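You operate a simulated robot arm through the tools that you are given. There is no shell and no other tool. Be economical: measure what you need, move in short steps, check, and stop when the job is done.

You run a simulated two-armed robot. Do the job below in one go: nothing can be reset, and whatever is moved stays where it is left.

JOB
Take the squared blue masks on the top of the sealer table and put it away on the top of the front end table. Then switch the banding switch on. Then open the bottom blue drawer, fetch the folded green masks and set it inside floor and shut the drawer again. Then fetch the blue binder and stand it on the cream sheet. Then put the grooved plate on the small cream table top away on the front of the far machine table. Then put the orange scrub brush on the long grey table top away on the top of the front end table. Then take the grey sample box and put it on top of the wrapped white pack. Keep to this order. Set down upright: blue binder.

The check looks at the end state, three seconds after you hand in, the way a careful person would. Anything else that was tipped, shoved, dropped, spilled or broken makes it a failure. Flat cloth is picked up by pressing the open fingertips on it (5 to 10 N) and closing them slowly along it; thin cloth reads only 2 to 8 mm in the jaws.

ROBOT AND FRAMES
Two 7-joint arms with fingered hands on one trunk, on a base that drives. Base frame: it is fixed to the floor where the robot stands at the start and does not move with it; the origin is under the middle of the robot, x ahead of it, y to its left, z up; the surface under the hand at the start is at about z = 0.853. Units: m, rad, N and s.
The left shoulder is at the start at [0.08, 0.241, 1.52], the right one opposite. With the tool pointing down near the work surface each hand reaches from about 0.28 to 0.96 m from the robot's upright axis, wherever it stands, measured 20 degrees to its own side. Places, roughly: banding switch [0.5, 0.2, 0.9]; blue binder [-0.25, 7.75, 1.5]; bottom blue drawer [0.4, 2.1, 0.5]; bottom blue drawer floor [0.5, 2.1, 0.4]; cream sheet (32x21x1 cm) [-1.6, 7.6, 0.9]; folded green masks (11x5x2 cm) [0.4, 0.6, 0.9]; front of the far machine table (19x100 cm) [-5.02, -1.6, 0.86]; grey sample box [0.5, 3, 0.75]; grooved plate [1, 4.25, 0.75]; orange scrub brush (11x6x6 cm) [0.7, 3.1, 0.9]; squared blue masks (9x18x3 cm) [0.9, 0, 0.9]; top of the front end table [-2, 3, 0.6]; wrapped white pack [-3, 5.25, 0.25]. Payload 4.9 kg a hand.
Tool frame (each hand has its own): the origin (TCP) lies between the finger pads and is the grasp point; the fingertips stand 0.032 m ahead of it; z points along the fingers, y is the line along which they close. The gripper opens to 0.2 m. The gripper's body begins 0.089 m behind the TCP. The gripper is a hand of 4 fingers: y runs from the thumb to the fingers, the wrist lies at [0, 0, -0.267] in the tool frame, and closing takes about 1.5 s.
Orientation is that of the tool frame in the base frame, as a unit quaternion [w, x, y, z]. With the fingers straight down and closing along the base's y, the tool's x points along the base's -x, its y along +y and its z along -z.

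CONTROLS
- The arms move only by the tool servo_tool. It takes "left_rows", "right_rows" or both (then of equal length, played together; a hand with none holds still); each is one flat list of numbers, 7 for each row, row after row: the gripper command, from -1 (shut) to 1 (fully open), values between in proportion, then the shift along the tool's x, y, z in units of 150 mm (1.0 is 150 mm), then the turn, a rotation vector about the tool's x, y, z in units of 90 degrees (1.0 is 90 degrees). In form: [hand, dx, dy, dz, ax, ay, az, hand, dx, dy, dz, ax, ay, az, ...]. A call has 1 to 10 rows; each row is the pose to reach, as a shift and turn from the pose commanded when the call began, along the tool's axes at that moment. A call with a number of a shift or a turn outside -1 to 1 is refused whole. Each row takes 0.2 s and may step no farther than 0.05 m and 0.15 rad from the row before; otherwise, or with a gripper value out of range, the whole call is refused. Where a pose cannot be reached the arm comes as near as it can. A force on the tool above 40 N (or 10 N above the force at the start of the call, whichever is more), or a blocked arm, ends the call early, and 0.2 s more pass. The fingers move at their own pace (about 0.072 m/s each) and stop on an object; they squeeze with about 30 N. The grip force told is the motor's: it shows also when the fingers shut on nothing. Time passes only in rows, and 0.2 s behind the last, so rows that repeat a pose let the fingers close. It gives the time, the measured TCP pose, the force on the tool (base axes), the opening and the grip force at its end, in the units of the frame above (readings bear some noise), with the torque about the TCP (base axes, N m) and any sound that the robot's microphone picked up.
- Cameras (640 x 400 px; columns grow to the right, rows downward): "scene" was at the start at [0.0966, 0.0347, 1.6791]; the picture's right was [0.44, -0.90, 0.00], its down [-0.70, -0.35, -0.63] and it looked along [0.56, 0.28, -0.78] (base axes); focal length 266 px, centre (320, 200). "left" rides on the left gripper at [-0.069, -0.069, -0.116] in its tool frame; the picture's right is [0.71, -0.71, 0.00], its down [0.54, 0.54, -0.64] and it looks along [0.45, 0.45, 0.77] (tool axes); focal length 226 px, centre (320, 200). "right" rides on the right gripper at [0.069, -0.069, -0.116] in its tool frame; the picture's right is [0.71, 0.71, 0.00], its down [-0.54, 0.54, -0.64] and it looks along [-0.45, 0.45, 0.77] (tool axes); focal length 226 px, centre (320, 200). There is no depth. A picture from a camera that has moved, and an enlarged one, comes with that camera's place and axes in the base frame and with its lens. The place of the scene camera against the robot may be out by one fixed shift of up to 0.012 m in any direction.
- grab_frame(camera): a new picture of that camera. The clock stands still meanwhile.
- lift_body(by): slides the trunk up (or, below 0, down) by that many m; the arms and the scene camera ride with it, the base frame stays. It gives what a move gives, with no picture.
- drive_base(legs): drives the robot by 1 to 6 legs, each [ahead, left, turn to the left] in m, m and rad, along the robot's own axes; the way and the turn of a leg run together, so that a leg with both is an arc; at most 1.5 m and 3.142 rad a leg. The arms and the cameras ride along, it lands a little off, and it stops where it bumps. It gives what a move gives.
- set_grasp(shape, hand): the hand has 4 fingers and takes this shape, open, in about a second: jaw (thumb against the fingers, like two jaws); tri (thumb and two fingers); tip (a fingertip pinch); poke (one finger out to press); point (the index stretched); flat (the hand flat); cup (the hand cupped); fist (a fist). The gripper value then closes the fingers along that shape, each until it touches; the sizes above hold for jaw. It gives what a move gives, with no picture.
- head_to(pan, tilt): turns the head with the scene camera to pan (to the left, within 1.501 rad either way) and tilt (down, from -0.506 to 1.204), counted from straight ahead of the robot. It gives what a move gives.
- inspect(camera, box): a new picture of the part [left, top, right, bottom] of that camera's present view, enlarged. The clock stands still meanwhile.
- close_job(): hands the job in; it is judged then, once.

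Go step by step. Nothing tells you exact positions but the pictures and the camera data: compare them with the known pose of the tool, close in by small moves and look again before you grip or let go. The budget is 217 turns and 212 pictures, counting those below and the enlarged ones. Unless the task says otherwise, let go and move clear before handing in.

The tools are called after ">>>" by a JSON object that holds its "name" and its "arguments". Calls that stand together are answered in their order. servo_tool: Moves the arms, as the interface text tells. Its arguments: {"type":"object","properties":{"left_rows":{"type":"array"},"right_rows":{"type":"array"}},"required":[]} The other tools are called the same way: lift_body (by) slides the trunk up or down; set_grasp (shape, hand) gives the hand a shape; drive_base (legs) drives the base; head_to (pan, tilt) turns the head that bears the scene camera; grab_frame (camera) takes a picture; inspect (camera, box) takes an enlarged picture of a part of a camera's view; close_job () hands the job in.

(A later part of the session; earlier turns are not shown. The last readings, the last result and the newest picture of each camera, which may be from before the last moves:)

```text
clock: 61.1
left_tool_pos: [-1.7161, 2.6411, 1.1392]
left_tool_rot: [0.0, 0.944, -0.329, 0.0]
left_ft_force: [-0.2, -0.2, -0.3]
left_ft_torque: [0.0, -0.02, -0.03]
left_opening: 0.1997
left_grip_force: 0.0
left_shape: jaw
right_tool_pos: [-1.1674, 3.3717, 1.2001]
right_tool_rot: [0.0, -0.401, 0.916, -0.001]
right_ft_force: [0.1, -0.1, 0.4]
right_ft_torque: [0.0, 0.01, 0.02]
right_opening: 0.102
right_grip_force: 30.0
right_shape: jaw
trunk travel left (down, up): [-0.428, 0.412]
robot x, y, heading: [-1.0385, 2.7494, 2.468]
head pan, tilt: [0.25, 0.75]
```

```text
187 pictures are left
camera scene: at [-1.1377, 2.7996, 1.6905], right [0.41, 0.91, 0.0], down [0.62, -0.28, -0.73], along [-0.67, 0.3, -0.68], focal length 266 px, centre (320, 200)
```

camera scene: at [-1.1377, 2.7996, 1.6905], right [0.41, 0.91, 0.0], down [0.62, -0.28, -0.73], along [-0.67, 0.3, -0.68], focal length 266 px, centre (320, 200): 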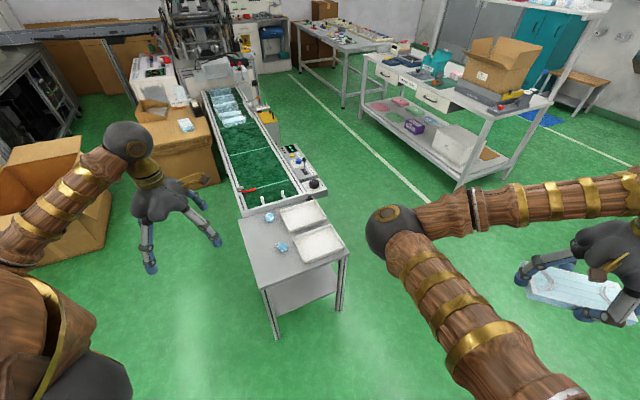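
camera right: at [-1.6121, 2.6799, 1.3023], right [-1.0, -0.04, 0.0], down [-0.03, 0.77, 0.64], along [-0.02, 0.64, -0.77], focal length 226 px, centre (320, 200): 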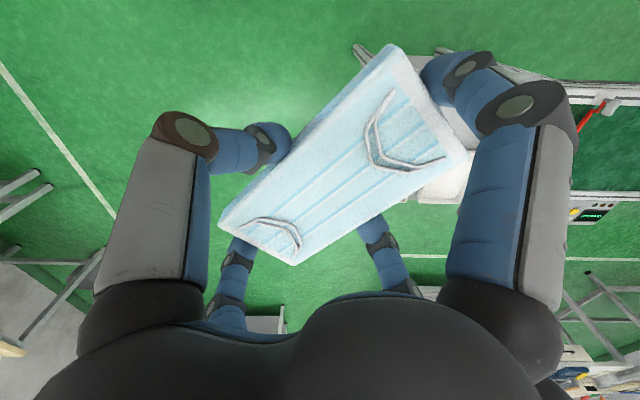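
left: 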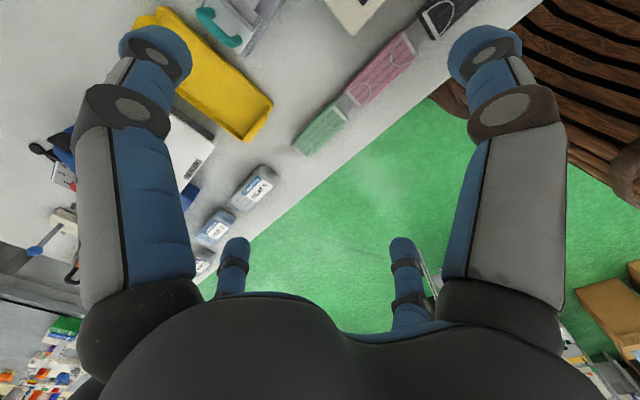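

Table top: x −2.24…−1.81, y 2.80…3.275, z≈0.61; trays and two small blue items occupy the right half, and the left strip (y 2.81–2.93) is free. I'll face the table squarely, lower the trunk and turn the masks lengthwise along x.

>>> {"name": "drive_base", "arguments": {"legs": [[0, 0, 0.672], [0.35, 0.085, 0]]}}

>>> {"name": "lift_body", "arguments": {"by": -0.2}}

>>> {"name": "servo_tool", "arguments": {"right_rows": [-1, 0, 0, 0, 0, 0, -0.095, -1, 0, 0, 0, 0, 0, -0.19, -1, 0, 0, 0, 0, 0, -0.285, -1, 0, 0, 0, 0, 0, -0.38, -1, 0, 0, 0, 0, 0, -0.475, -1, 0, 0, 0, 0, 0, -0.57, -1, 0, 0, 0, 0, 0, -0.665, -1, 0, 0, 0, 0, 0, -0.76, -1, 0, 0, 0, 0, 0, -0.855, -1, 0, 0, 0, 0, 0, -0.95]}}

>>> {"name": "head_to", "arguments": {"pan": 0.0, "tilt": 0.9}}

>>> {"name": "grab_frame", "arguments": {"camera": "scene"}}

```text
clock: 65.2
left_tool_pos: [-1.8558, 2.1527, 1.139]
left_tool_rot: [0.0, 1.0, 0.003, 0.0]
left_ft_force: [0.3, 0.2, 0.1]
left_ft_torque: [0.0, 0.01, -0.03]
left_opening: 0.2002
left_grip_force: 0.1
left_shape: jaw
right_tool_pos: [-1.8805, 3.0673, 1.2007]
right_tool_rot: [0.0, -0.679, 0.734, 0.0]
right_ft_force: [0.7, -1.3, -0.2]
right_ft_torque: [-0.01, 0.0, 0.01]
right_opening: 0.1016
right_grip_force: 30.0
right_shape: jaw
trunk travel left (down, up): [-0.428, 0.412]
robot x, y, heading: [-1.3881, 2.6591, -3.138]
head pan, tilt: [0.25, 0.75]
```

```text
clock: 67.4
left_tool_pos: [-1.8557, 2.1526, 0.9386]
left_tool_rot: [0.0, 1.0, 0.003, 0.0]
left_ft_force: [0.0, -0.4, -0.7]
left_ft_torque: [-0.04, -0.01, -0.02]
left_opening: 0.1999
left_grip_force: 0.0
left_shape: jaw
right_tool_pos: [-1.8831, 3.068, 1.0006]
right_tool_rot: [0.0, -0.68, 0.733, 0.0]
right_ft_force: [0.1, -0.1, -0.4]
right_ft_torque: [0.01, 0.01, -0.01]
right_opening: 0.1015
right_grip_force: 29.7
right_shape: jaw
trunk travel left (down, up): [-0.228, 0.612]
robot x, y, heading: [-1.3874, 2.659, -3.135]
head pan, tilt: [0.25, 0.75]
```

```text
clock: 69.6
left_tool_pos: [-1.8563, 2.1521, 0.9384]
left_tool_rot: [0.0, 1.0, 0.003, 0.0]
left_ft_force: [-0.1, 0.1, 0.4]
left_ft_torque: [0.01, 0.01, 0.02]
left_opening: 0.1997
left_grip_force: 0.0
left_shape: jaw
right_tool_pos: [-1.8822, 3.066, 1.0007]
right_tool_rot: [0.0, 0.997, -0.078, 0.001]
right_ft_force: [-0.5, 0.3, 0.1]
right_ft_torque: [0.01, -0.03, -0.03]
right_opening: 0.1015
right_grip_force: 30.0
right_shape: jaw
trunk travel left (down, up): [-0.228, 0.612]
robot x, y, heading: [-1.3886, 2.6536, -3.137]
head pan, tilt: [0.25, 0.75]
```

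```text
clock: 70.4
left_tool_pos: [-1.8555, 2.1526, 0.939]
left_tool_rot: [0.0, 1.0, 0.003, 0.0]
left_ft_force: [-0.1, -0.2, -0.3]
left_ft_torque: [0.01, 0.03, -0.03]
left_opening: 0.2
left_grip_force: 0.0
left_shape: jaw
right_tool_pos: [-1.8809, 3.0666, 0.9991]
right_tool_rot: [-0.001, 0.997, -0.078, 0.001]
right_ft_force: [0.7, -0.8, 0.0]
right_ft_torque: [-0.02, -0.01, -0.02]
right_opening: 0.1018
right_grip_force: 30.0
right_shape: jaw
trunk travel left (down, up): [-0.228, 0.612]
robot x, y, heading: [-1.388, 2.6586, -3.135]
head pan, tilt: [0.0, 0.901]
```

```text
186 pictures are left
camera scene: at [-1.4964, 2.6585, 1.4787], right [-0.01, 1.0, 0.0], down [0.78, 0.0, -0.62], along [-0.62, 0.0, -0.78], focal length 266 px, centre (320, 200)
```

scene: 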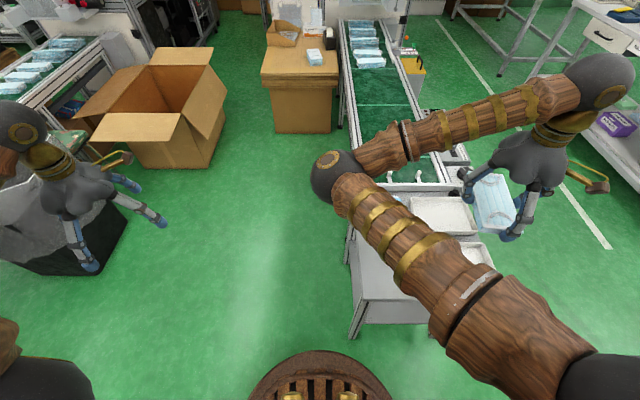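

Now move the masks over the free strip.

>>> {"name": "servo_tool", "arguments": {"right_rows": [-1, -0.15, 0.15, 0, 0, 0, -0.025, -1, -0.3, 0.3, 0, 0, 0, -0.05, -1, -0.45, 0.45, 0, 0, 0, -0.075, -1, -0.6, 0.6, 0, 0, 0, -0.1, -1, -0.78, 0.75, 0, 0, 0, -0.1]}}

>>> {"name": "servo_tool", "arguments": {"right_rows": [-1, -0.07, 0.25, 0, 0, 0, 0, -1, -0.14, 0.48, 0, 0, 0, 0, -1, -0.2, 0.56, 0, 0, 0, 0]}}

>>> {"name": "grab_frame", "arguments": {"camera": "right"}}

>>> {"name": "grab_frame", "arguments": {"camera": "scene"}}

```text
clock: 71.6
left_tool_pos: [-1.857, 2.1535, 0.9377]
left_tool_rot: [0.0, 1.0, 0.004, 0.0]
left_ft_force: [0.2, 0.3, -0.3]
left_ft_torque: [0.03, -0.03, -0.01]
left_opening: 0.1997
left_grip_force: 0.1
left_shape: jaw
right_tool_pos: [-2.0154, 2.9721, 1.0]
right_tool_rot: [0.001, 1.0, 0.001, 0.001]
right_ft_force: [0.4, -0.3, -0.4]
right_ft_torque: [0.02, -0.03, -0.01]
right_opening: 0.1017
right_grip_force: 29.5
right_shape: jaw
trunk travel left (down, up): [-0.228, 0.612]
robot x, y, heading: [-1.3847, 2.6575, -3.13]
head pan, tilt: [0.0, 0.901]
```

```text
clock: 72.4
left_tool_pos: [-1.8563, 2.1534, 0.9374]
left_tool_rot: [0.0, 1.0, 0.002, 0.0]
left_ft_force: [0.2, 0.4, 0.2]
left_ft_torque: [0.0, -0.02, 0.0]
left_opening: 0.1998
left_grip_force: 0.1
left_shape: jaw
right_tool_pos: [-2.0441, 2.8898, 1.0001]
right_tool_rot: [0.0, 1.0, 0.002, 0.0]
right_ft_force: [-0.6, -0.2, -0.2]
right_ft_torque: [0.02, -0.02, 0.0]
right_opening: 0.1019
right_grip_force: 30.2
right_shape: jaw
trunk travel left (down, up): [-0.228, 0.612]
robot x, y, heading: [-1.3902, 2.659, -3.133]
head pan, tilt: [0.0, 0.901]
```

```text
185 pictures are left
camera right: at [-1.9757, 2.9587, 1.1163], right [0.71, -0.7, 0.0], down [-0.54, -0.54, 0.64], along [-0.45, -0.46, -0.77], focal length 226 px, centre (320, 200)
```

right: 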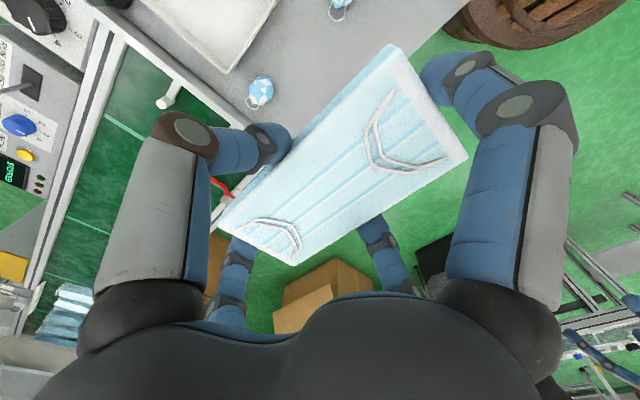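

```text
184 pictures are left
camera scene: at [-1.4967, 2.6589, 1.4786], right [0.0, 1.0, 0.0], down [0.78, 0.0, -0.62], along [-0.62, 0.0, -0.78], focal length 266 px, centre (320, 200)
```

scene: 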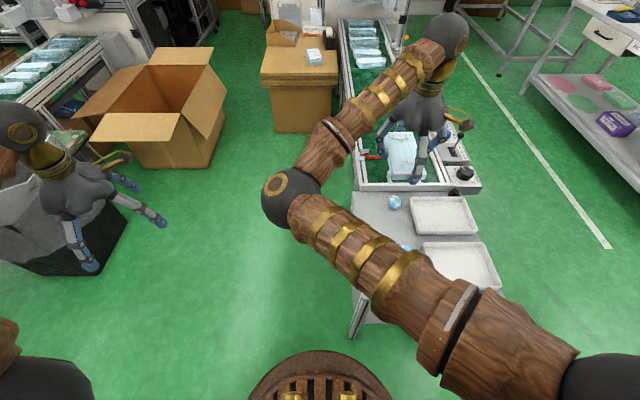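

Shift to centre [-2.05, 2.86] and descend toward the table.

>>> {"name": "servo_tool", "arguments": {"right_rows": [-1, -0.02, 0.1, 0.25, 0, 0, 0, -1, -0.04, 0.2, 0.5, 0, 0, 0, -1, -0.04, 0.2, 0.75, 0, 0, 0, -1, -0.04, 0.2, 1, 0, 0, 0]}}

>>> {"name": "servo_tool", "arguments": {"right_rows": [-1, 0, 0, 0.25, 0, 0, 0, -1, 0, 0, 0.5, 0, 0, 0, -1, 0, 0, 0.75, 0, 0, 0, -1, 0, 0, 0.95, 0, 0, 0]}}

>>> {"name": "grab_frame", "arguments": {"camera": "right"}}

>>> {"name": "grab_frame", "arguments": {"camera": "scene"}}

```text
clock: 73.4
left_tool_pos: [-1.857, 2.1538, 0.938]
left_tool_rot: [0.0, 1.0, 0.002, 0.0]
left_ft_force: [0.9, -1.2, 0.4]
left_ft_torque: [-0.02, 0.0, 0.03]
left_opening: 0.1999
left_grip_force: 0.0
left_shape: jaw
right_tool_pos: [-2.0494, 2.8605, 0.8493]
right_tool_rot: [0.0, 1.0, 0.001, -0.001]
right_ft_force: [-0.2, -0.3, 0.5]
right_ft_torque: [-0.02, 0.01, -0.02]
right_opening: 0.1017
right_grip_force: 29.6
right_shape: jaw
trunk travel left (down, up): [-0.228, 0.612]
robot x, y, heading: [-1.3922, 2.659, -3.138]
head pan, tilt: [0.0, 0.901]
```

```text
clock: 74.4
left_tool_pos: [-1.8553, 2.1532, 0.939]
left_tool_rot: [0.0, 1.0, 0.003, 0.0]
left_ft_force: [0.3, -0.7, 1.5]
left_ft_torque: [-0.01, 0.03, 0.02]
left_opening: 0.2001
left_grip_force: 0.1
left_shape: jaw
right_tool_pos: [-2.0497, 2.8591, 0.7057]
right_tool_rot: [0.001, 1.0, 0.002, 0.0]
right_ft_force: [-0.1, -0.8, 0.0]
right_ft_torque: [0.02, 0.03, 0.01]
right_opening: 0.1018
right_grip_force: 30.3
right_shape: jaw
trunk travel left (down, up): [-0.228, 0.612]
robot x, y, heading: [-1.3855, 2.66, -3.137]
head pan, tilt: [0.0, 0.901]
```

```text
183 pictures are left
camera right: at [-1.9818, 2.9293, 0.823], right [0.71, -0.7, 0.0], down [-0.54, -0.54, 0.64], along [-0.45, -0.46, -0.77], focal length 226 px, centre (320, 200)
```

right: 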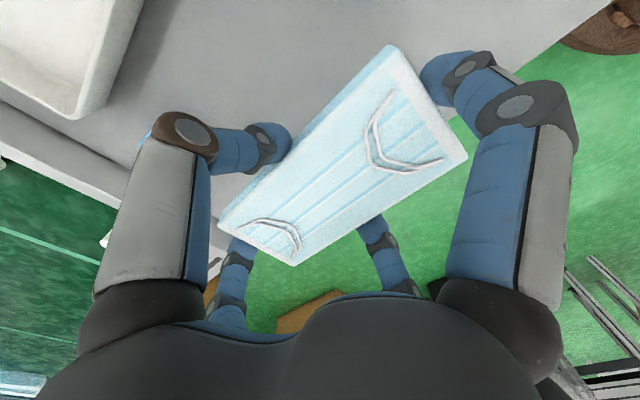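

```text
182 pictures are left
camera scene: at [-1.4966, 2.6592, 1.4787], right [0.0, 1.0, 0.0], down [0.78, 0.0, -0.62], along [-0.62, 0.0, -0.78], focal length 266 px, centre (320, 200)
```

scene: 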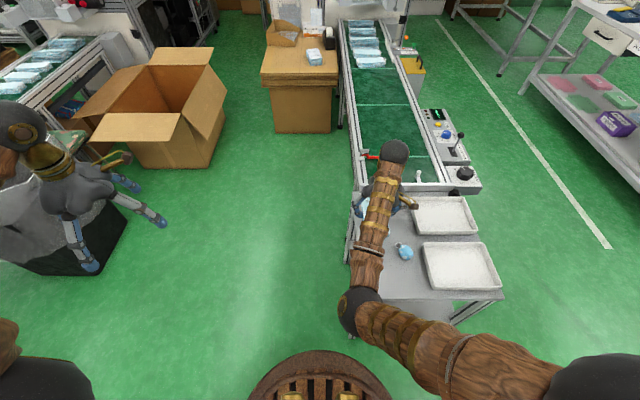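

Close to the table. Continue down in small steps to feel contact.

>>> {"name": "servo_tool", "arguments": {"right_rows": [-1, 0, -0.02, 0.2, 0, 0, 0, -1, 0, -0.02, 0.35, 0, 0, 0, -1, 0, -0.02, 0.4, 0, 0, 0]}}

>>> {"name": "grab_frame", "arguments": {"camera": "right"}}

```text
clock: 75.2
left_tool_pos: [-1.8545, 2.1516, 0.9395]
left_tool_rot: [0.0, 1.0, 0.002, -0.002]
left_ft_force: [0.6, 0.6, -0.3]
left_ft_torque: [0.03, -0.01, 0.02]
left_opening: 0.2
left_grip_force: 0.0
left_shape: jaw
right_tool_pos: [-2.0492, 2.8621, 0.6535]
right_tool_rot: [0.0, 1.0, 0.001, -0.003]
right_ft_force: [-1.4, 5.9, 38.0]
right_ft_torque: [0.26, -1.92, 0.14]
right_opening: 0.1018
right_grip_force: 30.0
right_shape: jaw
trunk travel left (down, up): [-0.228, 0.612]
robot x, y, heading: [-1.3913, 2.6585, -3.132]
head pan, tilt: [0.0, 0.901]
```

```text
181 pictures are left
camera right: at [-1.98, 2.9319, 0.7686], right [0.71, -0.71, 0.0], down [-0.54, -0.54, 0.65], along [-0.46, -0.46, -0.76], focal length 226 px, centre (320, 200)
```

right: 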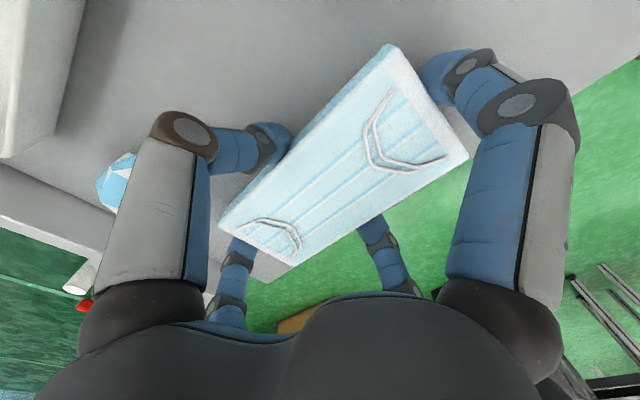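

Contact (table ≈0.633). The outer edge sits very near the table edge, so lift 2 cm, shift 3 cm inward, and set down again gently.

>>> {"name": "servo_tool", "arguments": {"right_rows": [-1, 0, 0, -0.15, 0, 0, 0, -1, 0, -0.1, -0.15, 0, 0, 0, -1, 0, -0.2, -0.15, 0, 0, 0, -1, 0, -0.2, -0.04, 0, 0, 0, -1, 0, -0.2, 0.0, 0, 0, 0]}}

>>> {"name": "grab_frame", "arguments": {"camera": "right"}}

```text
clock: 76.4
left_tool_pos: [-1.8522, 2.1521, 0.9407]
left_tool_rot: [0.0, 1.0, 0.003, 0.0]
left_ft_force: [0.7, -0.7, -0.6]
left_ft_torque: [0.01, 0.0, 0.01]
left_opening: 0.1999
left_grip_force: 0.1
left_shape: jaw
right_tool_pos: [-2.0493, 2.8922, 0.6526]
right_tool_rot: [0.0, 1.0, 0.002, -0.003]
right_ft_force: [2.5, 2.3, 36.9]
right_ft_torque: [-0.08, -1.94, 0.01]
right_opening: 0.1017
right_grip_force: 29.8
right_shape: jaw
trunk travel left (down, up): [-0.228, 0.612]
robot x, y, heading: [-1.3888, 2.6548, -3.137]
head pan, tilt: [0.0, 0.901]
```

```text
180 pictures are left
camera right: at [-1.9803, 2.9617, 0.7686], right [0.71, -0.7, 0.0], down [-0.54, -0.54, 0.65], along [-0.46, -0.46, -0.76], focal length 226 px, centre (320, 200)
```

right: 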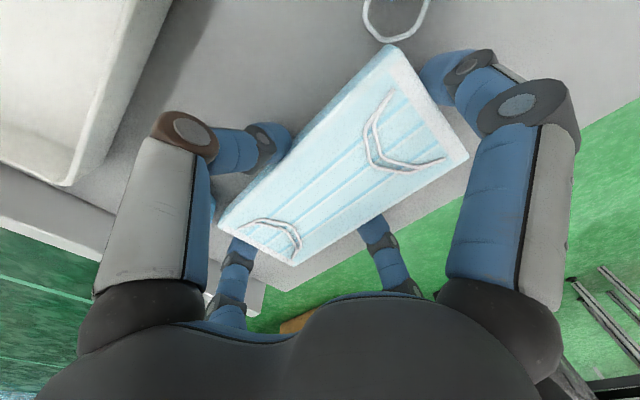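

Good margin now. Ease pressure, open a little, and rise.

>>> {"name": "servo_tool", "arguments": {"right_rows": [-1, 0, 0, -0.03, 0, 0, 0, -0.2, 0, 0, -0.03, 0, 0, 0, 0.1, 0, 0, -0.03, 0, 0, 0, 0.25, 0, 0, -0.03, 0, 0, 0, 0.3, 0, 0, -0.03, 0, 0, 0, 0.3, 0, 0, -0.15, 0, 0, 0, 0.3, 0, 0, -0.4, 0, 0, 0, 0.3, 0, 0, -0.7, 0, 0, 0, 0.3, 0, 0, -1, 0, 0, 0]}}

>>> {"name": "grab_frame", "arguments": {"camera": "right"}}

```text
clock: 78.4
left_tool_pos: [-1.8564, 2.1523, 0.9379]
left_tool_rot: [0.0, 1.0, 0.002, 0.0]
left_ft_force: [0.0, 0.3, 0.0]
left_ft_torque: [-0.03, -0.03, 0.0]
left_opening: 0.1998
left_grip_force: 0.0
left_shape: jaw
right_tool_pos: [-2.0486, 2.8928, 0.7969]
right_tool_rot: [0.0, 1.0, 0.002, 0.001]
right_ft_force: [-0.3, 0.4, -0.7]
right_ft_torque: [0.0, 0.02, 0.04]
right_opening: 0.1397
right_grip_force: 0.0
right_shape: jaw
trunk travel left (down, up): [-0.228, 0.612]
robot x, y, heading: [-1.3897, 2.6529, -3.138]
head pan, tilt: [0.0, 0.901]
```

```text
179 pictures are left
camera right: at [-1.9801, 2.9632, 0.9139], right [0.71, -0.7, 0.0], down [-0.54, -0.54, 0.64], along [-0.45, -0.46, -0.77], focal length 226 px, centre (320, 200)
```

right: 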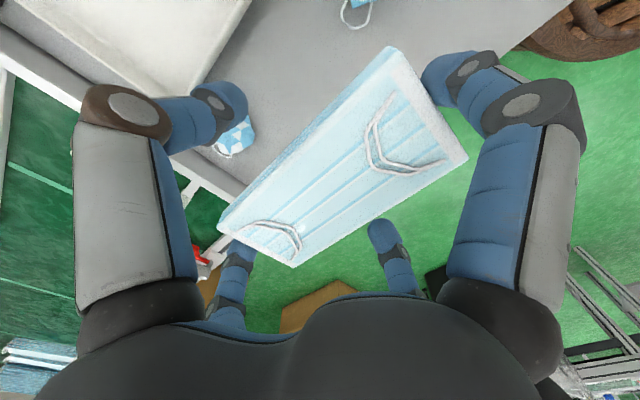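

The end fingers still hold it, so it came along. Go back down (12 mm closer to the edge to spare the tray) and open wider.

>>> {"name": "servo_tool", "arguments": {"right_rows": [0.3, 0, 0.04, 0.25, 0, 0, 0, 0.3, 0, 0.08, 0.5, 0, 0, 0, 0.3, 0, 0.08, 0.75, 0, 0, 0, 0.3, 0, 0.08, 0.92, 0, 0, 0, 0.3, 0, 0.08, 0.97, 0, 0, 0]}}

>>> {"name": "grab_frame", "arguments": {"camera": "right"}}

```text
clock: 79.6
left_tool_pos: [-1.8557, 2.1533, 0.9389]
left_tool_rot: [0.0, 1.0, 0.003, 0.0]
left_ft_force: [0.9, -0.3, 0.7]
left_ft_torque: [0.02, -0.03, 0.01]
left_opening: 0.2001
left_grip_force: 0.0
left_shape: jaw
right_tool_pos: [-2.05, 2.88, 0.6524]
right_tool_rot: [0.0, 1.0, 0.003, 0.0]
right_ft_force: [-0.1, 1.4, 3.7]
right_ft_torque: [-0.25, -0.03, -0.01]
right_opening: 0.1392
right_grip_force: 0.1
right_shape: jaw
trunk travel left (down, up): [-0.228, 0.612]
robot x, y, heading: [-1.3862, 2.6554, -3.138]
head pan, tilt: [0.0, 0.901]
```

```text
178 pictures are left
camera right: at [-1.9808, 2.95, 0.7693], right [0.71, -0.7, 0.0], down [-0.54, -0.54, 0.64], along [-0.45, -0.46, -0.77], focal length 226 px, centre (320, 200)
```

right: 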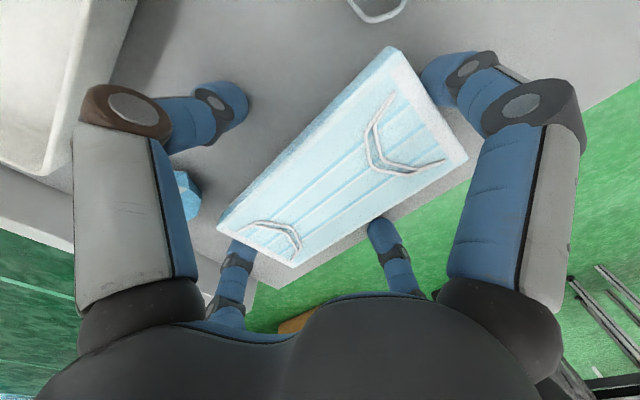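

Light contact. Open to nearly full, then rise.

>>> {"name": "servo_tool", "arguments": {"right_rows": [0.5, 0, 0, 0, 0, 0, 0, 0.7, 0, 0, 0, 0, 0, 0, 0.9, 0, 0, 0, 0, 0, 0, 0.96, 0, 0, 0, 0, 0, 0, 0.96, 0, 0, 0, 0, 0, 0]}}

>>> {"name": "grab_frame", "arguments": {"camera": "right"}}

```text
clock: 80.8
left_tool_pos: [-1.8552, 2.1522, 0.9377]
left_tool_rot: [0.001, 1.0, 0.003, 0.0]
left_ft_force: [0.0, 0.1, -0.1]
left_ft_torque: [0.01, 0.0, -0.01]
left_opening: 0.1999
left_grip_force: 0.1
left_shape: jaw
right_tool_pos: [-2.0501, 2.8812, 0.6523]
right_tool_rot: [0.0, 1.0, 0.002, 0.0]
right_ft_force: [0.2, 0.4, -1.1]
right_ft_torque: [0.04, 0.03, 0.04]
right_opening: 0.1959
right_grip_force: 0.1
right_shape: jaw
trunk travel left (down, up): [-0.228, 0.612]
robot x, y, heading: [-1.3873, 2.6589, -3.138]
head pan, tilt: [0.0, 0.901]
```

```text
177 pictures are left
camera right: at [-1.9809, 2.9506, 0.7689], right [0.71, -0.7, 0.0], down [-0.54, -0.54, 0.64], along [-0.45, -0.46, -0.77], focal length 226 px, centre (320, 200)
```

right: 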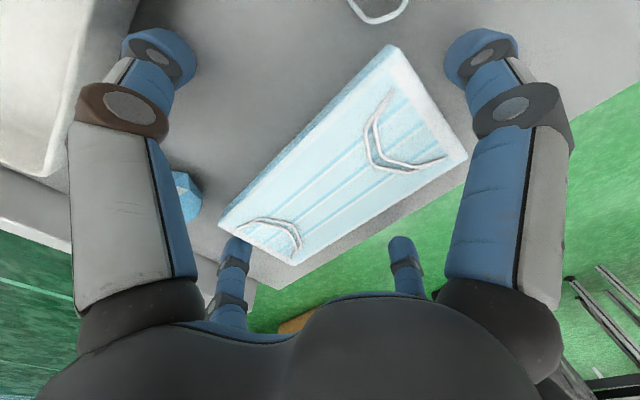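

Released. Rise straight up and check.

>>> {"name": "servo_tool", "arguments": {"right_rows": [0.96, 0, 0, -0.15, 0, 0, 0, 0.96, 0, 0, -0.4, 0, 0, 0, 0.96, 0, 0, -0.7, 0, 0, 0, 0.96, 0, 0, -1, 0, 0, 0]}}

>>> {"name": "servo_tool", "arguments": {"right_rows": [0.96, 0, 0, -0.3, 0, 0, 0, 0.96, 0, 0, -0.6, 0, 0, 0, 0.96, 0, 0, -1, 0, 0, 0, 0.96, 0.3, 0, -1, 0, 0, 0, 0.96, 0.6, 0, -1, 0, 0, 0]}}

>>> {"name": "grab_frame", "arguments": {"camera": "right"}}

```text
clock: 81.8
left_tool_pos: [-1.856, 2.1532, 0.9391]
left_tool_rot: [0.0, 1.0, 0.002, 0.001]
left_ft_force: [0.6, 0.0, -0.3]
left_ft_torque: [0.03, -0.02, 0.0]
left_opening: 0.1999
left_grip_force: 0.1
left_shape: jaw
right_tool_pos: [-2.0482, 2.8799, 0.8015]
right_tool_rot: [0.0, 1.0, 0.002, 0.001]
right_ft_force: [-0.5, -0.5, -0.3]
right_ft_torque: [-0.02, -0.01, -0.01]
right_opening: 0.1961
right_grip_force: 0.0
right_shape: jaw
trunk travel left (down, up): [-0.228, 0.612]
robot x, y, heading: [-1.3894, 2.6605, -3.14]
head pan, tilt: [0.0, 0.901]
```

```text
refused: row 3 steps farther than a row can; nothing moved
```

```text
176 pictures are left
camera right: at [-1.9797, 2.9499, 0.919], right [0.71, -0.7, 0.0], down [-0.54, -0.54, 0.64], along [-0.45, -0.46, -0.77], focal length 226 px, centre (320, 200)
```

right: 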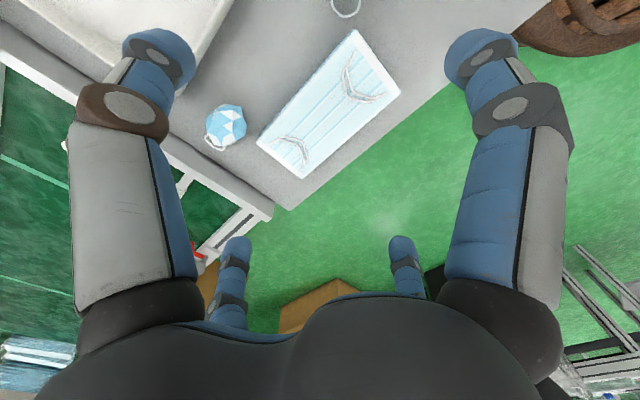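

The masks lie well on the end table. Next the banding switch: raise the trunk, draw the hand back, and return to the sealer table.

>>> {"name": "lift_body", "arguments": {"by": 0.2}}

>>> {"name": "servo_tool", "arguments": {"right_rows": [1, 0.25, -0.1, -0.2, 0, 0, 0, 1, 0.5, -0.2, -0.4, 0, 0, 0, 1, 0.7, -0.3, -0.6, 0, 0, 0, 1, 0.9, -0.4, -0.8, 0, 0, 0, 1, 1, -0.4, -1, 0, 0, 0]}}

>>> {"name": "drive_base", "arguments": {"legs": [[-0.9, 0, 0], [0, 0, 1.571], [1.5, 0, 0], [0.95, 0, 0], [0, 0, 1.571], [0.2, 0, 0]]}}

>>> {"name": "head_to", "arguments": {"pan": 0.2, "tilt": 0.6}}

>>> {"name": "grab_frame", "arguments": {"camera": "scene"}}

```text
clock: 83.9
left_tool_pos: [-1.8553, 2.1531, 1.138]
left_tool_rot: [0.0, 1.0, 0.002, 0.001]
left_ft_force: [-0.7, 0.2, -0.8]
left_ft_torque: [0.02, 0.02, -0.03]
left_opening: 0.2
left_grip_force: 0.1
left_shape: jaw
right_tool_pos: [-2.0498, 2.8787, 1.002]
right_tool_rot: [0.0, 1.0, 0.002, -0.001]
right_ft_force: [0.9, -0.3, -0.2]
right_ft_torque: [0.0, -0.01, 0.01]
right_opening: 0.1959
right_grip_force: 0.1
right_shape: jaw
trunk travel left (down, up): [-0.428, 0.412]
robot x, y, heading: [-1.3844, 2.6603, -3.135]
head pan, tilt: [0.0, 0.901]
```

```text
refused: row 1 steps farther than a row can; nothing moved
```

```text
clock: 109.0
left_tool_pos: [0.1949, 0.7354, 1.1396]
left_tool_rot: [0.001, 0.01, 1.0, 0.0]
left_ft_force: [0.0, -0.2, -0.5]
left_ft_torque: [0.0, 0.03, 0.01]
left_opening: 0.1999
left_grip_force: 0.1
left_shape: jaw
right_tool_pos: [0.3713, 0.0037, 1.0028]
right_tool_rot: [0.001, 0.009, 1.0, -0.001]
right_ft_force: [-0.4, 0.4, 0.2]
right_ft_torque: [0.02, -0.01, 0.0]
right_opening: 0.1959
right_grip_force: 0.0
right_shape: jaw
trunk travel left (down, up): [-0.428, 0.412]
robot x, y, heading: [-0.2857, 0.2449, -0.019]
head pan, tilt: [0.0, 0.901]
```

```text
clock: 109.8
left_tool_pos: [0.1969, 0.7359, 1.1365]
left_tool_rot: [0.0, 0.01, 1.0, 0.0]
left_ft_force: [-0.5, -0.5, 0.1]
left_ft_torque: [0.02, 0.05, -0.03]
left_opening: 0.2002
left_grip_force: 0.0
left_shape: jaw
right_tool_pos: [0.373, 0.0038, 1.0015]
right_tool_rot: [0.0, 0.01, 1.0, 0.0]
right_ft_force: [0.2, -0.1, 0.8]
right_ft_torque: [0.02, 0.01, 0.0]
right_opening: 0.1959
right_grip_force: 0.1
right_shape: jaw
trunk travel left (down, up): [-0.428, 0.412]
robot x, y, heading: [-0.2814, 0.2435, -0.018]
head pan, tilt: [0.201, 0.6]
```

```text
175 pictures are left
camera scene: at [-0.1655, 0.2582, 1.7032], right [0.18, -0.98, 0.0], down [-0.56, -0.1, -0.82], along [0.81, 0.15, -0.57], focal length 266 px, centre (320, 200)
```

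scene: 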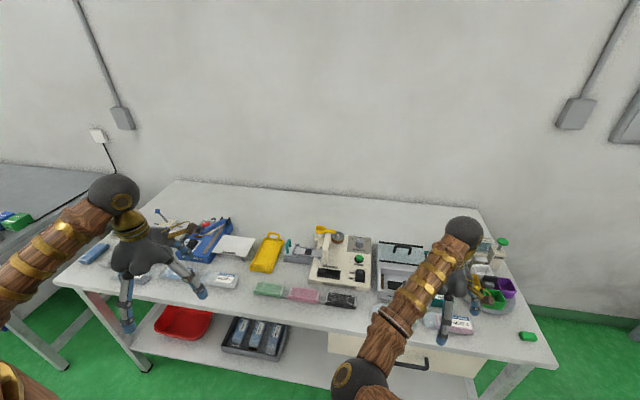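

The cream banding machine is in view; enlarge it to find the switch.

>>> {"name": "inspect", "arguments": {"camera": "scene", "box": [240, 220, 440, 320]}}

```text
3.20 times, centred on (340, 270) of scene
camera zoom: at [-0.1655, 0.2582, 1.7032], right [0.18, -0.98, 0.0], down [-0.56, -0.1, -0.82], along [0.81, 0.15, -0.57], focal length 852 px, centre (256, -24)
```

zoom: 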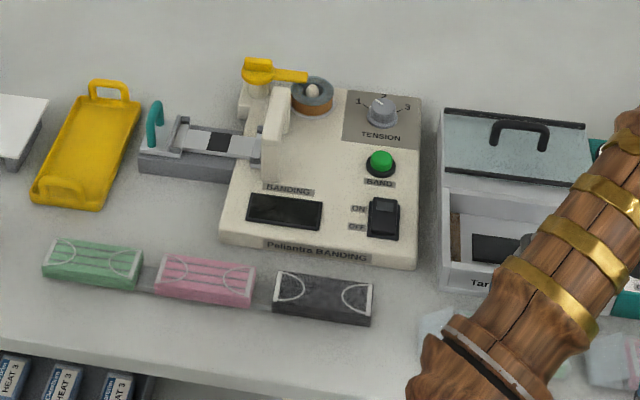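

The rocker at about [0.515, 0.233] has ON on its far side, which stands up (now OFF). Move closer, shape the right hand to poke, and look at the fingertip.

>>> {"name": "drive_base", "arguments": {"legs": [[0.2, 0.1, 0.018]]}}

>>> {"name": "set_grasp", "arguments": {"hand": "right", "shape": "poke"}}

>>> {"name": "grab_frame", "arguments": {"camera": "right"}}

>>> {"name": "grab_frame", "arguments": {"camera": "scene"}}

```text
clock: 111.5
left_tool_pos: [0.3861, 0.8415, 1.1394]
left_tool_rot: [0.0, -0.001, 1.0, 0.0]
left_ft_force: [-0.6, 0.1, -0.3]
left_ft_torque: [-0.01, -0.02, -0.01]
left_opening: 0.1998
left_grip_force: 0.2
left_shape: jaw
right_tool_pos: [0.5771, 0.1127, 1.0021]
right_tool_rot: [0.0, 0.0, 1.0, 0.0]
right_ft_force: [-0.1, -0.3, -0.1]
right_ft_torque: [0.02, -0.05, -0.01]
right_opening: 0.1957
right_grip_force: 0.1
right_shape: jaw
trunk travel left (down, up): [-0.428, 0.412]
robot x, y, heading: [-0.0799, 0.337, 0.001]
head pan, tilt: [0.201, 0.6]
```

```text
clock: 112.4
left_tool_pos: [0.3864, 0.8422, 1.138]
left_tool_rot: [0.0, -0.001, 1.0, 0.0]
left_ft_force: [-0.9, 0.4, -0.2]
left_ft_torque: [0.0, 0.01, -0.01]
left_opening: 0.1999
left_grip_force: 0.1
left_shape: jaw
right_tool_pos: [0.5772, 0.1131, 1.0026]
right_tool_rot: [0.0, 0.0, 1.0, 0.001]
right_ft_force: [0.0, 0.6, 0.7]
right_ft_torque: [0.01, 0.02, 0.01]
right_opening: 0.0002
right_grip_force: 0.1
right_shape: poke
trunk travel left (down, up): [-0.428, 0.412]
robot x, y, heading: [-0.0806, 0.3387, -0.004]
head pan, tilt: [0.201, 0.6]
```

```text
173 pictures are left
camera right: at [0.5084, 0.0454, 1.1189], right [-0.71, 0.71, 0.0], down [0.54, 0.54, 0.64], along [0.45, 0.45, -0.77], focal length 226 px, centre (320, 200)
```

right: 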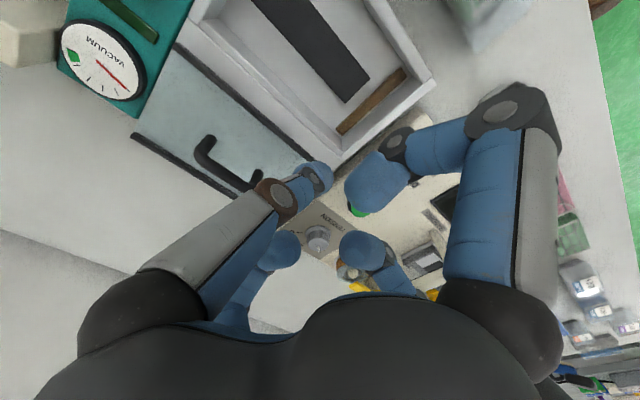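

```text
172 pictures are left
camera scene: at [0.0333, 0.3569, 1.7034], right [0.2, -0.98, 0.0], down [-0.55, -0.11, -0.82], along [0.81, 0.16, -0.57], focal length 266 px, centre (320, 200)
```

scene: 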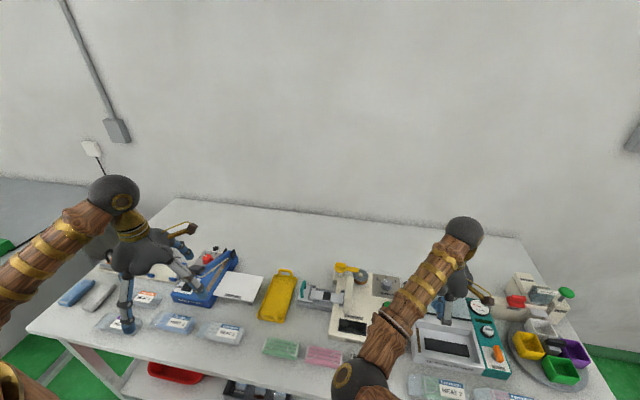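

The extended finger's tip sits straight under the TCP. Move over the panel so the right camera sees the rocker.

>>> {"name": "servo_tool", "arguments": {"right_rows": [-1, 0.03, 0.25, -0.1, 0, 0, 0, -1, 0.06, 0.5, -0.2, 0, 0, 0, -1, 0.1, 0.75, -0.2, 0, 0, 0, -1, 0.13, 0.97, -0.2, 0, 0, 0]}}

>>> {"name": "grab_frame", "arguments": {"camera": "right"}}

```text
clock: 113.4
left_tool_pos: [0.3863, 0.843, 1.1373]
left_tool_rot: [0.0, -0.001, 1.0, -0.001]
left_ft_force: [-0.5, 0.7, 0.5]
left_ft_torque: [-0.02, 0.0, -0.02]
left_opening: 0.1996
left_grip_force: 0.1
left_shape: jaw
right_tool_pos: [0.5566, 0.2604, 1.0341]
right_tool_rot: [0.001, 0.001, 1.0, -0.001]
right_ft_force: [-0.7, 0.8, 0.1]
right_ft_torque: [-0.01, -0.01, -0.03]
right_opening: 0.0
right_grip_force: 0.0
right_shape: poke
trunk travel left (down, up): [-0.428, 0.412]
robot x, y, heading: [-0.0824, 0.3399, 0.003]
head pan, tilt: [0.201, 0.6]
```

```text
171 pictures are left
camera right: at [0.4884, 0.1924, 1.1498], right [-0.71, 0.71, 0.0], down [0.54, 0.54, 0.64], along [0.46, 0.45, -0.77], focal length 226 px, centre (320, 200)
```

right: 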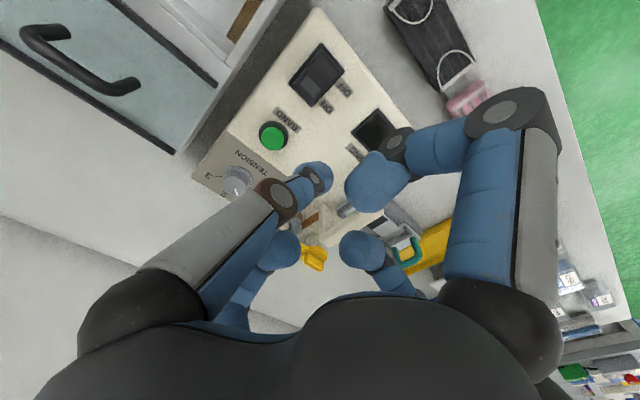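

>>> {"name": "inspect", "arguments": {"camera": "right", "box": [250, 30, 410, 130]}}

```text
4.00 times, centred on (330, 80) of right
camera zoom: at [0.4884, 0.1924, 1.1498], right [-0.71, 0.71, 0.0], down [0.54, 0.54, 0.64], along [0.46, 0.45, -0.77], focal length 904 px, centre (280, 680)
```

zoom: 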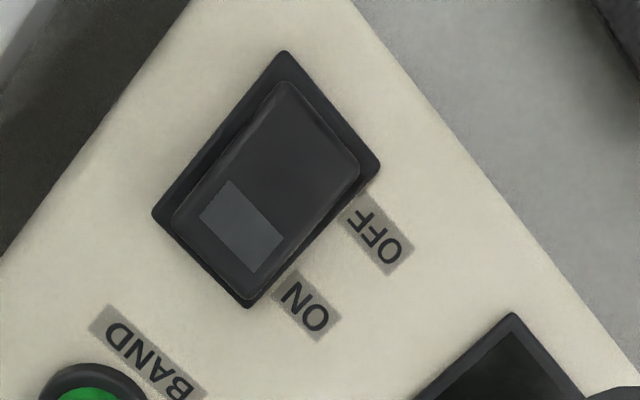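

Press the ON half at about [0.541, 0.227]. Move over it and descend part way.

>>> {"name": "servo_tool", "arguments": {"right_rows": [-1, 0.05, -0.11, 0.1, 0, 0, 0, -1, 0.1, -0.22, 0.25, 0, 0, 0, -1, 0.1, -0.22, 0.43, 0, 0, 0]}}

>>> {"name": "grab_frame", "arguments": {"camera": "right"}}

>>> {"name": "inspect", "arguments": {"camera": "scene", "box": [300, 240, 500, 365]}}

```text
clock: 114.2
left_tool_pos: [0.3871, 0.8401, 1.1376]
left_tool_rot: [0.0, -0.001, 1.0, 0.0]
left_ft_force: [0.2, 0.4, 0.0]
left_ft_torque: [-0.01, 0.01, 0.0]
left_opening: 0.1997
left_grip_force: 0.1
left_shape: jaw
right_tool_pos: [0.5433, 0.2258, 0.9674]
right_tool_rot: [0.0, 0.0, 1.0, 0.0]
right_ft_force: [-1.1, 0.4, 0.1]
right_ft_torque: [-0.01, 0.04, 0.0]
right_opening: 0.0
right_grip_force: 0.0
right_shape: poke
trunk travel left (down, up): [-0.428, 0.412]
robot x, y, heading: [-0.084, 0.3406, 0.0]
head pan, tilt: [0.201, 0.6]
```

```text
169 pictures are left
camera right: at [0.4736, 0.1574, 1.0846], right [-0.71, 0.71, 0.0], down [0.54, 0.54, 0.64], along [0.45, 0.45, -0.77], focal length 226 px, centre (320, 200)
```

right: 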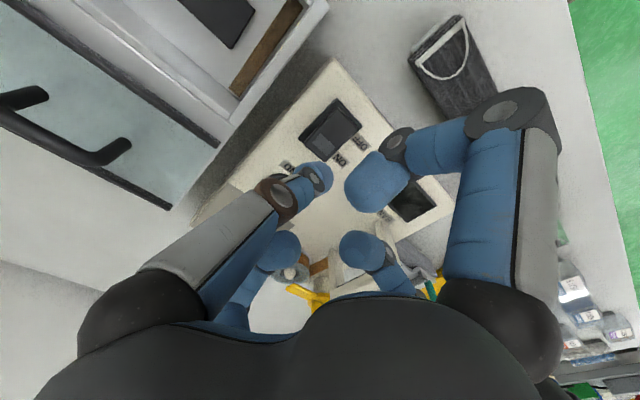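

```text
3.20 times, centred on (400, 302) of scene
camera zoom: at [0.0339, 0.356, 1.7035], right [0.2, -0.98, 0.0], down [-0.55, -0.11, -0.82], along [0.81, 0.17, -0.57], focal length 852 px, centre (64, -128)
```

zoom: 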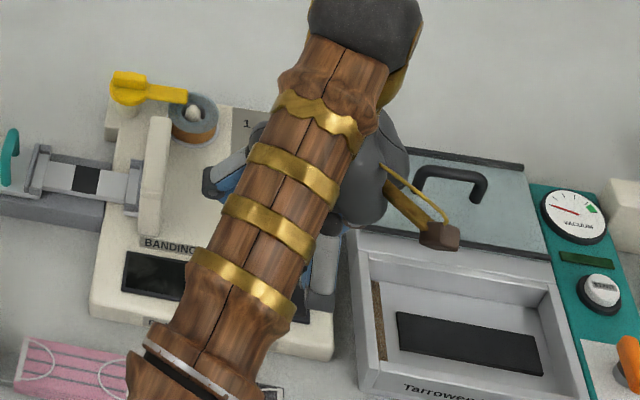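

>>> {"name": "inspect", "arguments": {"camera": "right", "box": [260, 80, 420, 200]}}

```text
3.33 times, centred on (340, 140) of right
camera zoom: at [0.4736, 0.1574, 1.0846], right [-0.71, 0.71, 0.0], down [0.54, 0.54, 0.64], along [0.45, 0.45, -0.77], focal length 754 px, centre (253, 400)
```

zoom: 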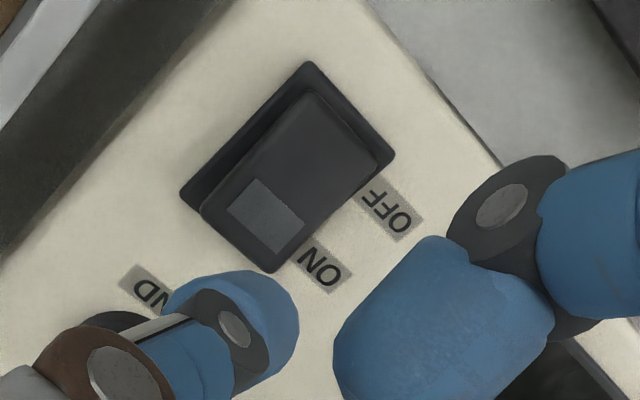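

Triangulation puts the ON half at [0.542, 0.229, 0.882], nearly under the tip. Press down in small steps.

>>> {"name": "servo_tool", "arguments": {"right_rows": [-1, -0.02, 0.01, 0.15, 0, 0, 0, -1, -0.02, 0.01, 0.27, 0, 0, 0, -1, -0.02, 0.01, 0.33, 0, 0, 0, -1, -0.02, 0.01, 0.37, 0, 0, 0, -1, -0.02, 0.01, 0.4, 0, 0, 0]}}

>>> {"name": "inspect", "arguments": {"camera": "right", "box": [240, 80, 440, 220]}}

```text
clock: 115.4
left_tool_pos: [0.3863, 0.8415, 1.14]
left_tool_rot: [0.001, -0.001, 1.0, 0.0]
left_ft_force: [0.6, -0.2, -0.4]
left_ft_torque: [0.01, 0.03, 0.01]
left_opening: 0.2
left_grip_force: 0.1
left_shape: jaw
right_tool_pos: [0.5484, 0.2252, 0.9158]
right_tool_rot: [0.007, 0.002, 1.0, 0.0]
right_ft_force: [-2.1, -3.2, 27.1]
right_ft_torque: [-0.05, 0.25, 0.03]
right_opening: 0.0
right_grip_force: 0.0
right_shape: poke
trunk travel left (down, up): [-0.428, 0.412]
robot x, y, heading: [-0.08, 0.3365, -0.003]
head pan, tilt: [0.201, 0.6]
stopped in row 5 (right hand): the force on the tool passed its limit at 47 N (the readings are from after the stop); the commanded pose is now the measured one
```

```text
2.86 times, centred on (340, 150) of right
camera zoom: at [0.4766, 0.1583, 1.0306], right [-0.7, 0.71, -0.01], down [0.54, 0.54, 0.65], along [0.47, 0.45, -0.76], focal length 646 px, centre (263, 343)
```

zoom: 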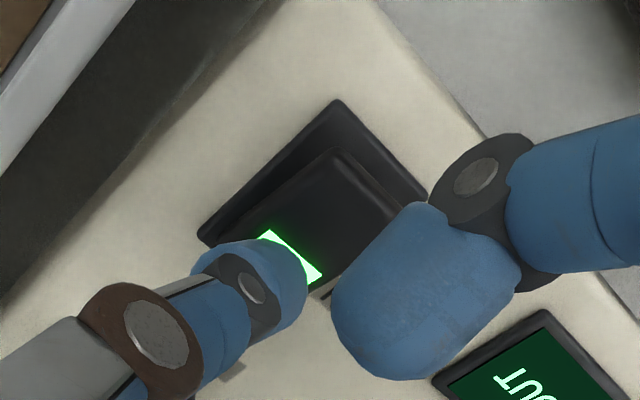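

The rocker lit up green and the display is on: banding switched on. Rise, restore the jaw, back off and go look at the bottom blue drawer.

>>> {"name": "servo_tool", "arguments": {"right_rows": [-1, 0, 0, -0.2, 0, 0, 0, -1, 0, 0, -0.5, 0, 0, 0, -1, 0, 0, -0.8, 0, 0, 0, -1, 0, 0, -1, 0, 0, 0]}}

>>> {"name": "lift_body", "arguments": {"by": 0.08}}

>>> {"name": "drive_base", "arguments": {"legs": [[-0.5, 0, 0], [0, 1.5, 0]]}}

>>> {"name": "set_grasp", "arguments": {"hand": "right", "shape": "jaw"}}

>>> {"name": "head_to", "arguments": {"pan": 0.2, "tilt": 0.7}}

>>> {"name": "grab_frame", "arguments": {"camera": "scene"}}

```text
clock: 116.4
left_tool_pos: [0.3879, 0.8419, 1.1377]
left_tool_rot: [0.0, 0.0, 1.0, 0.0]
left_ft_force: [0.0, 0.7, -0.4]
left_ft_torque: [0.0, 0.03, 0.0]
left_opening: 0.1999
left_grip_force: 0.0
left_shape: jaw
right_tool_pos: [0.5468, 0.2247, 1.0628]
right_tool_rot: [0.004, 0.003, 1.0, 0.0]
right_ft_force: [-0.4, 0.4, 0.6]
right_ft_torque: [-0.04, -0.01, -0.02]
right_opening: 0.0002
right_grip_force: 0.1
right_shape: poke
trunk travel left (down, up): [-0.428, 0.412]
robot x, y, heading: [-0.0802, 0.3375, 0.0]
head pan, tilt: [0.201, 0.6]
```

```text
clock: 117.5
left_tool_pos: [0.3874, 0.8424, 1.2182]
left_tool_rot: [0.001, -0.001, 1.0, 0.0]
left_ft_force: [0.3, 0.7, -0.6]
left_ft_torque: [0.0, -0.01, 0.0]
left_opening: 0.1999
left_grip_force: 0.0
left_shape: jaw
right_tool_pos: [0.5475, 0.2257, 1.143]
right_tool_rot: [0.004, 0.003, 1.0, 0.001]
right_ft_force: [0.7, -0.6, 0.8]
right_ft_torque: [0.0, 0.02, 0.0]
right_opening: 0.0002
right_grip_force: 0.0
right_shape: poke
trunk travel left (down, up): [-0.508, 0.332]
robot x, y, heading: [-0.0813, 0.3432, 0.001]
head pan, tilt: [0.201, 0.6]
```

```text
clock: 127.5
left_tool_pos: [-0.1063, 2.3419, 1.2178]
left_tool_rot: [0.0, 0.001, 1.0, 0.0]
left_ft_force: [1.3, -0.7, -0.1]
left_ft_torque: [0.04, -0.02, -0.02]
left_opening: 0.2001
left_grip_force: 0.1
left_shape: jaw
right_tool_pos: [0.0523, 1.7257, 1.1422]
right_tool_rot: [0.004, 0.004, 1.0, 0.0]
right_ft_force: [-0.2, 0.0, 0.2]
right_ft_torque: [0.03, 0.0, 0.01]
right_opening: 0.0001
right_grip_force: 0.1
right_shape: poke
trunk travel left (down, up): [-0.508, 0.332]
robot x, y, heading: [-0.5775, 1.8398, -0.004]
head pan, tilt: [0.201, 0.6]
```

```text
clock: 128.4
left_tool_pos: [-0.1072, 2.3428, 1.2173]
left_tool_rot: [-0.001, 0.001, 1.0, 0.0]
left_ft_force: [-0.5, -0.4, -0.7]
left_ft_torque: [0.01, -0.01, -0.01]
left_opening: 0.1997
left_grip_force: 0.0
left_shape: jaw
right_tool_pos: [0.0534, 1.7263, 1.1418]
right_tool_rot: [0.004, 0.004, 1.0, 0.0]
right_ft_force: [-0.4, -0.8, 0.6]
right_ft_torque: [-0.01, 0.02, 0.0]
right_opening: 0.2002
right_grip_force: 0.1
right_shape: jaw
trunk travel left (down, up): [-0.508, 0.332]
robot x, y, heading: [-0.5787, 1.8385, -0.001]
head pan, tilt: [0.201, 0.6]
```

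```text
clock: 129.1
left_tool_pos: [-0.1071, 2.3425, 1.2182]
left_tool_rot: [0.0, 0.001, 1.0, 0.0]
left_ft_force: [0.0, 0.4, 0.1]
left_ft_torque: [0.01, -0.03, -0.04]
left_opening: 0.1998
left_grip_force: 0.0
left_shape: jaw
right_tool_pos: [0.0522, 1.7272, 1.1423]
right_tool_rot: [0.004, 0.004, 1.0, -0.001]
right_ft_force: [-0.7, -0.7, 0.1]
right_ft_torque: [0.03, -0.02, 0.03]
right_opening: 0.1995
right_grip_force: 0.1
right_shape: jaw
trunk travel left (down, up): [-0.508, 0.332]
robot x, y, heading: [-0.5762, 1.8424, -0.007]
head pan, tilt: [0.201, 0.7]
```

```text
165 pictures are left
camera scene: at [-0.4646, 1.858, 1.7748], right [0.2, -0.98, 0.0], down [-0.63, -0.13, -0.77], along [0.75, 0.15, -0.64], focal length 266 px, centre (320, 200)
```

scene: 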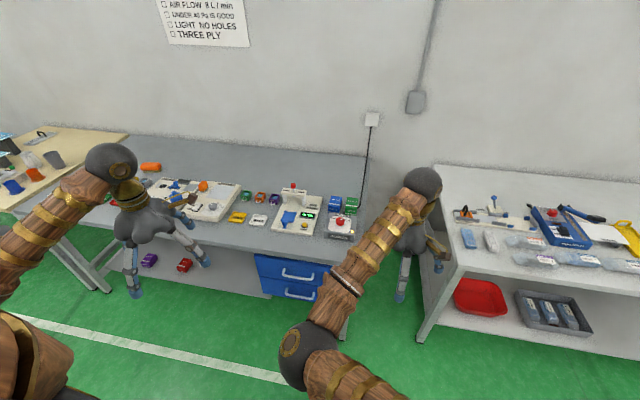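

Two blue drawers are in view; enlarge them.

>>> {"name": "inspect", "arguments": {"camera": "scene", "box": [230, 235, 350, 310]}}

```text
5.33 times, centred on (290, 272) of scene
camera zoom: at [-0.4646, 1.858, 1.7748], right [0.2, -0.98, 0.0], down [-0.63, -0.13, -0.77], along [0.75, 0.15, -0.64], focal length 1421 px, centre (480, -187)
```

zoom: 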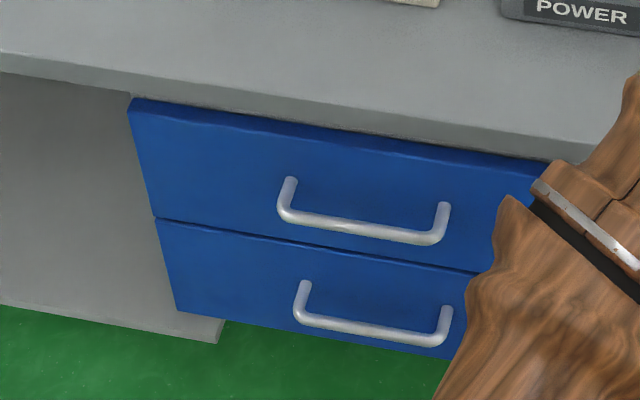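

Bottom handle bar estimated at about [0.217, 2.10, 0.534], ~14 cm wide. I'll use the left hand in a fingertip pinch; lower the trunk and check the shape.

>>> {"name": "lift_body", "arguments": {"by": -0.45}}

>>> {"name": "set_grasp", "arguments": {"hand": "left", "shape": "tip"}}

>>> {"name": "grab_frame", "arguments": {"camera": "left"}}

>>> {"name": "grab_frame", "arguments": {"camera": "scene"}}

```text
refused: -0.45 is not a number from -0.4 to 0.4
```

```text
clock: 130.0
left_tool_pos: [-0.1062, 2.3437, 1.2184]
left_tool_rot: [0.0, 0.002, 1.0, 0.0]
left_ft_force: [0.8, -0.1, 0.5]
left_ft_torque: [-0.02, 0.0, -0.01]
left_opening: 0.2001
left_grip_force: 0.1
left_shape: tip
right_tool_pos: [0.0515, 1.7273, 1.1431]
right_tool_rot: [0.004, 0.004, 1.0, 0.0]
right_ft_force: [0.6, 0.1, 1.5]
right_ft_torque: [0.01, 0.02, 0.02]
right_opening: 0.1999
right_grip_force: 0.2
right_shape: jaw
trunk travel left (down, up): [-0.508, 0.332]
robot x, y, heading: [-0.5766, 1.8374, -0.004]
head pan, tilt: [0.201, 0.7]
```

```text
163 pictures are left
camera left: at [-0.038, 2.2734, 1.3349], right [-0.71, -0.71, 0.0], down [-0.54, 0.54, 0.64], along [-0.45, 0.46, -0.77], focal length 226 px, centre (320, 200)
```

left: 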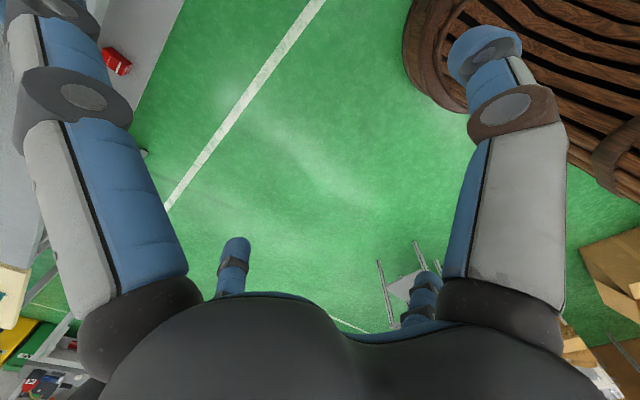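

```text
162 pictures are left
camera scene: at [-0.4646, 1.858, 1.7748], right [0.2, -0.98, 0.0], down [-0.63, -0.13, -0.76], along [0.75, 0.15, -0.64], focal length 266 px, centre (320, 200)
```

scene: 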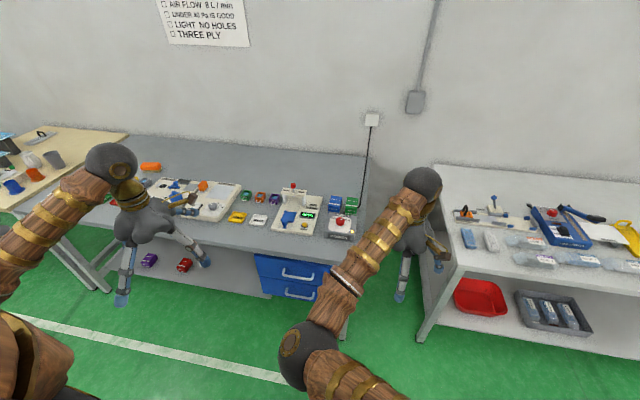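

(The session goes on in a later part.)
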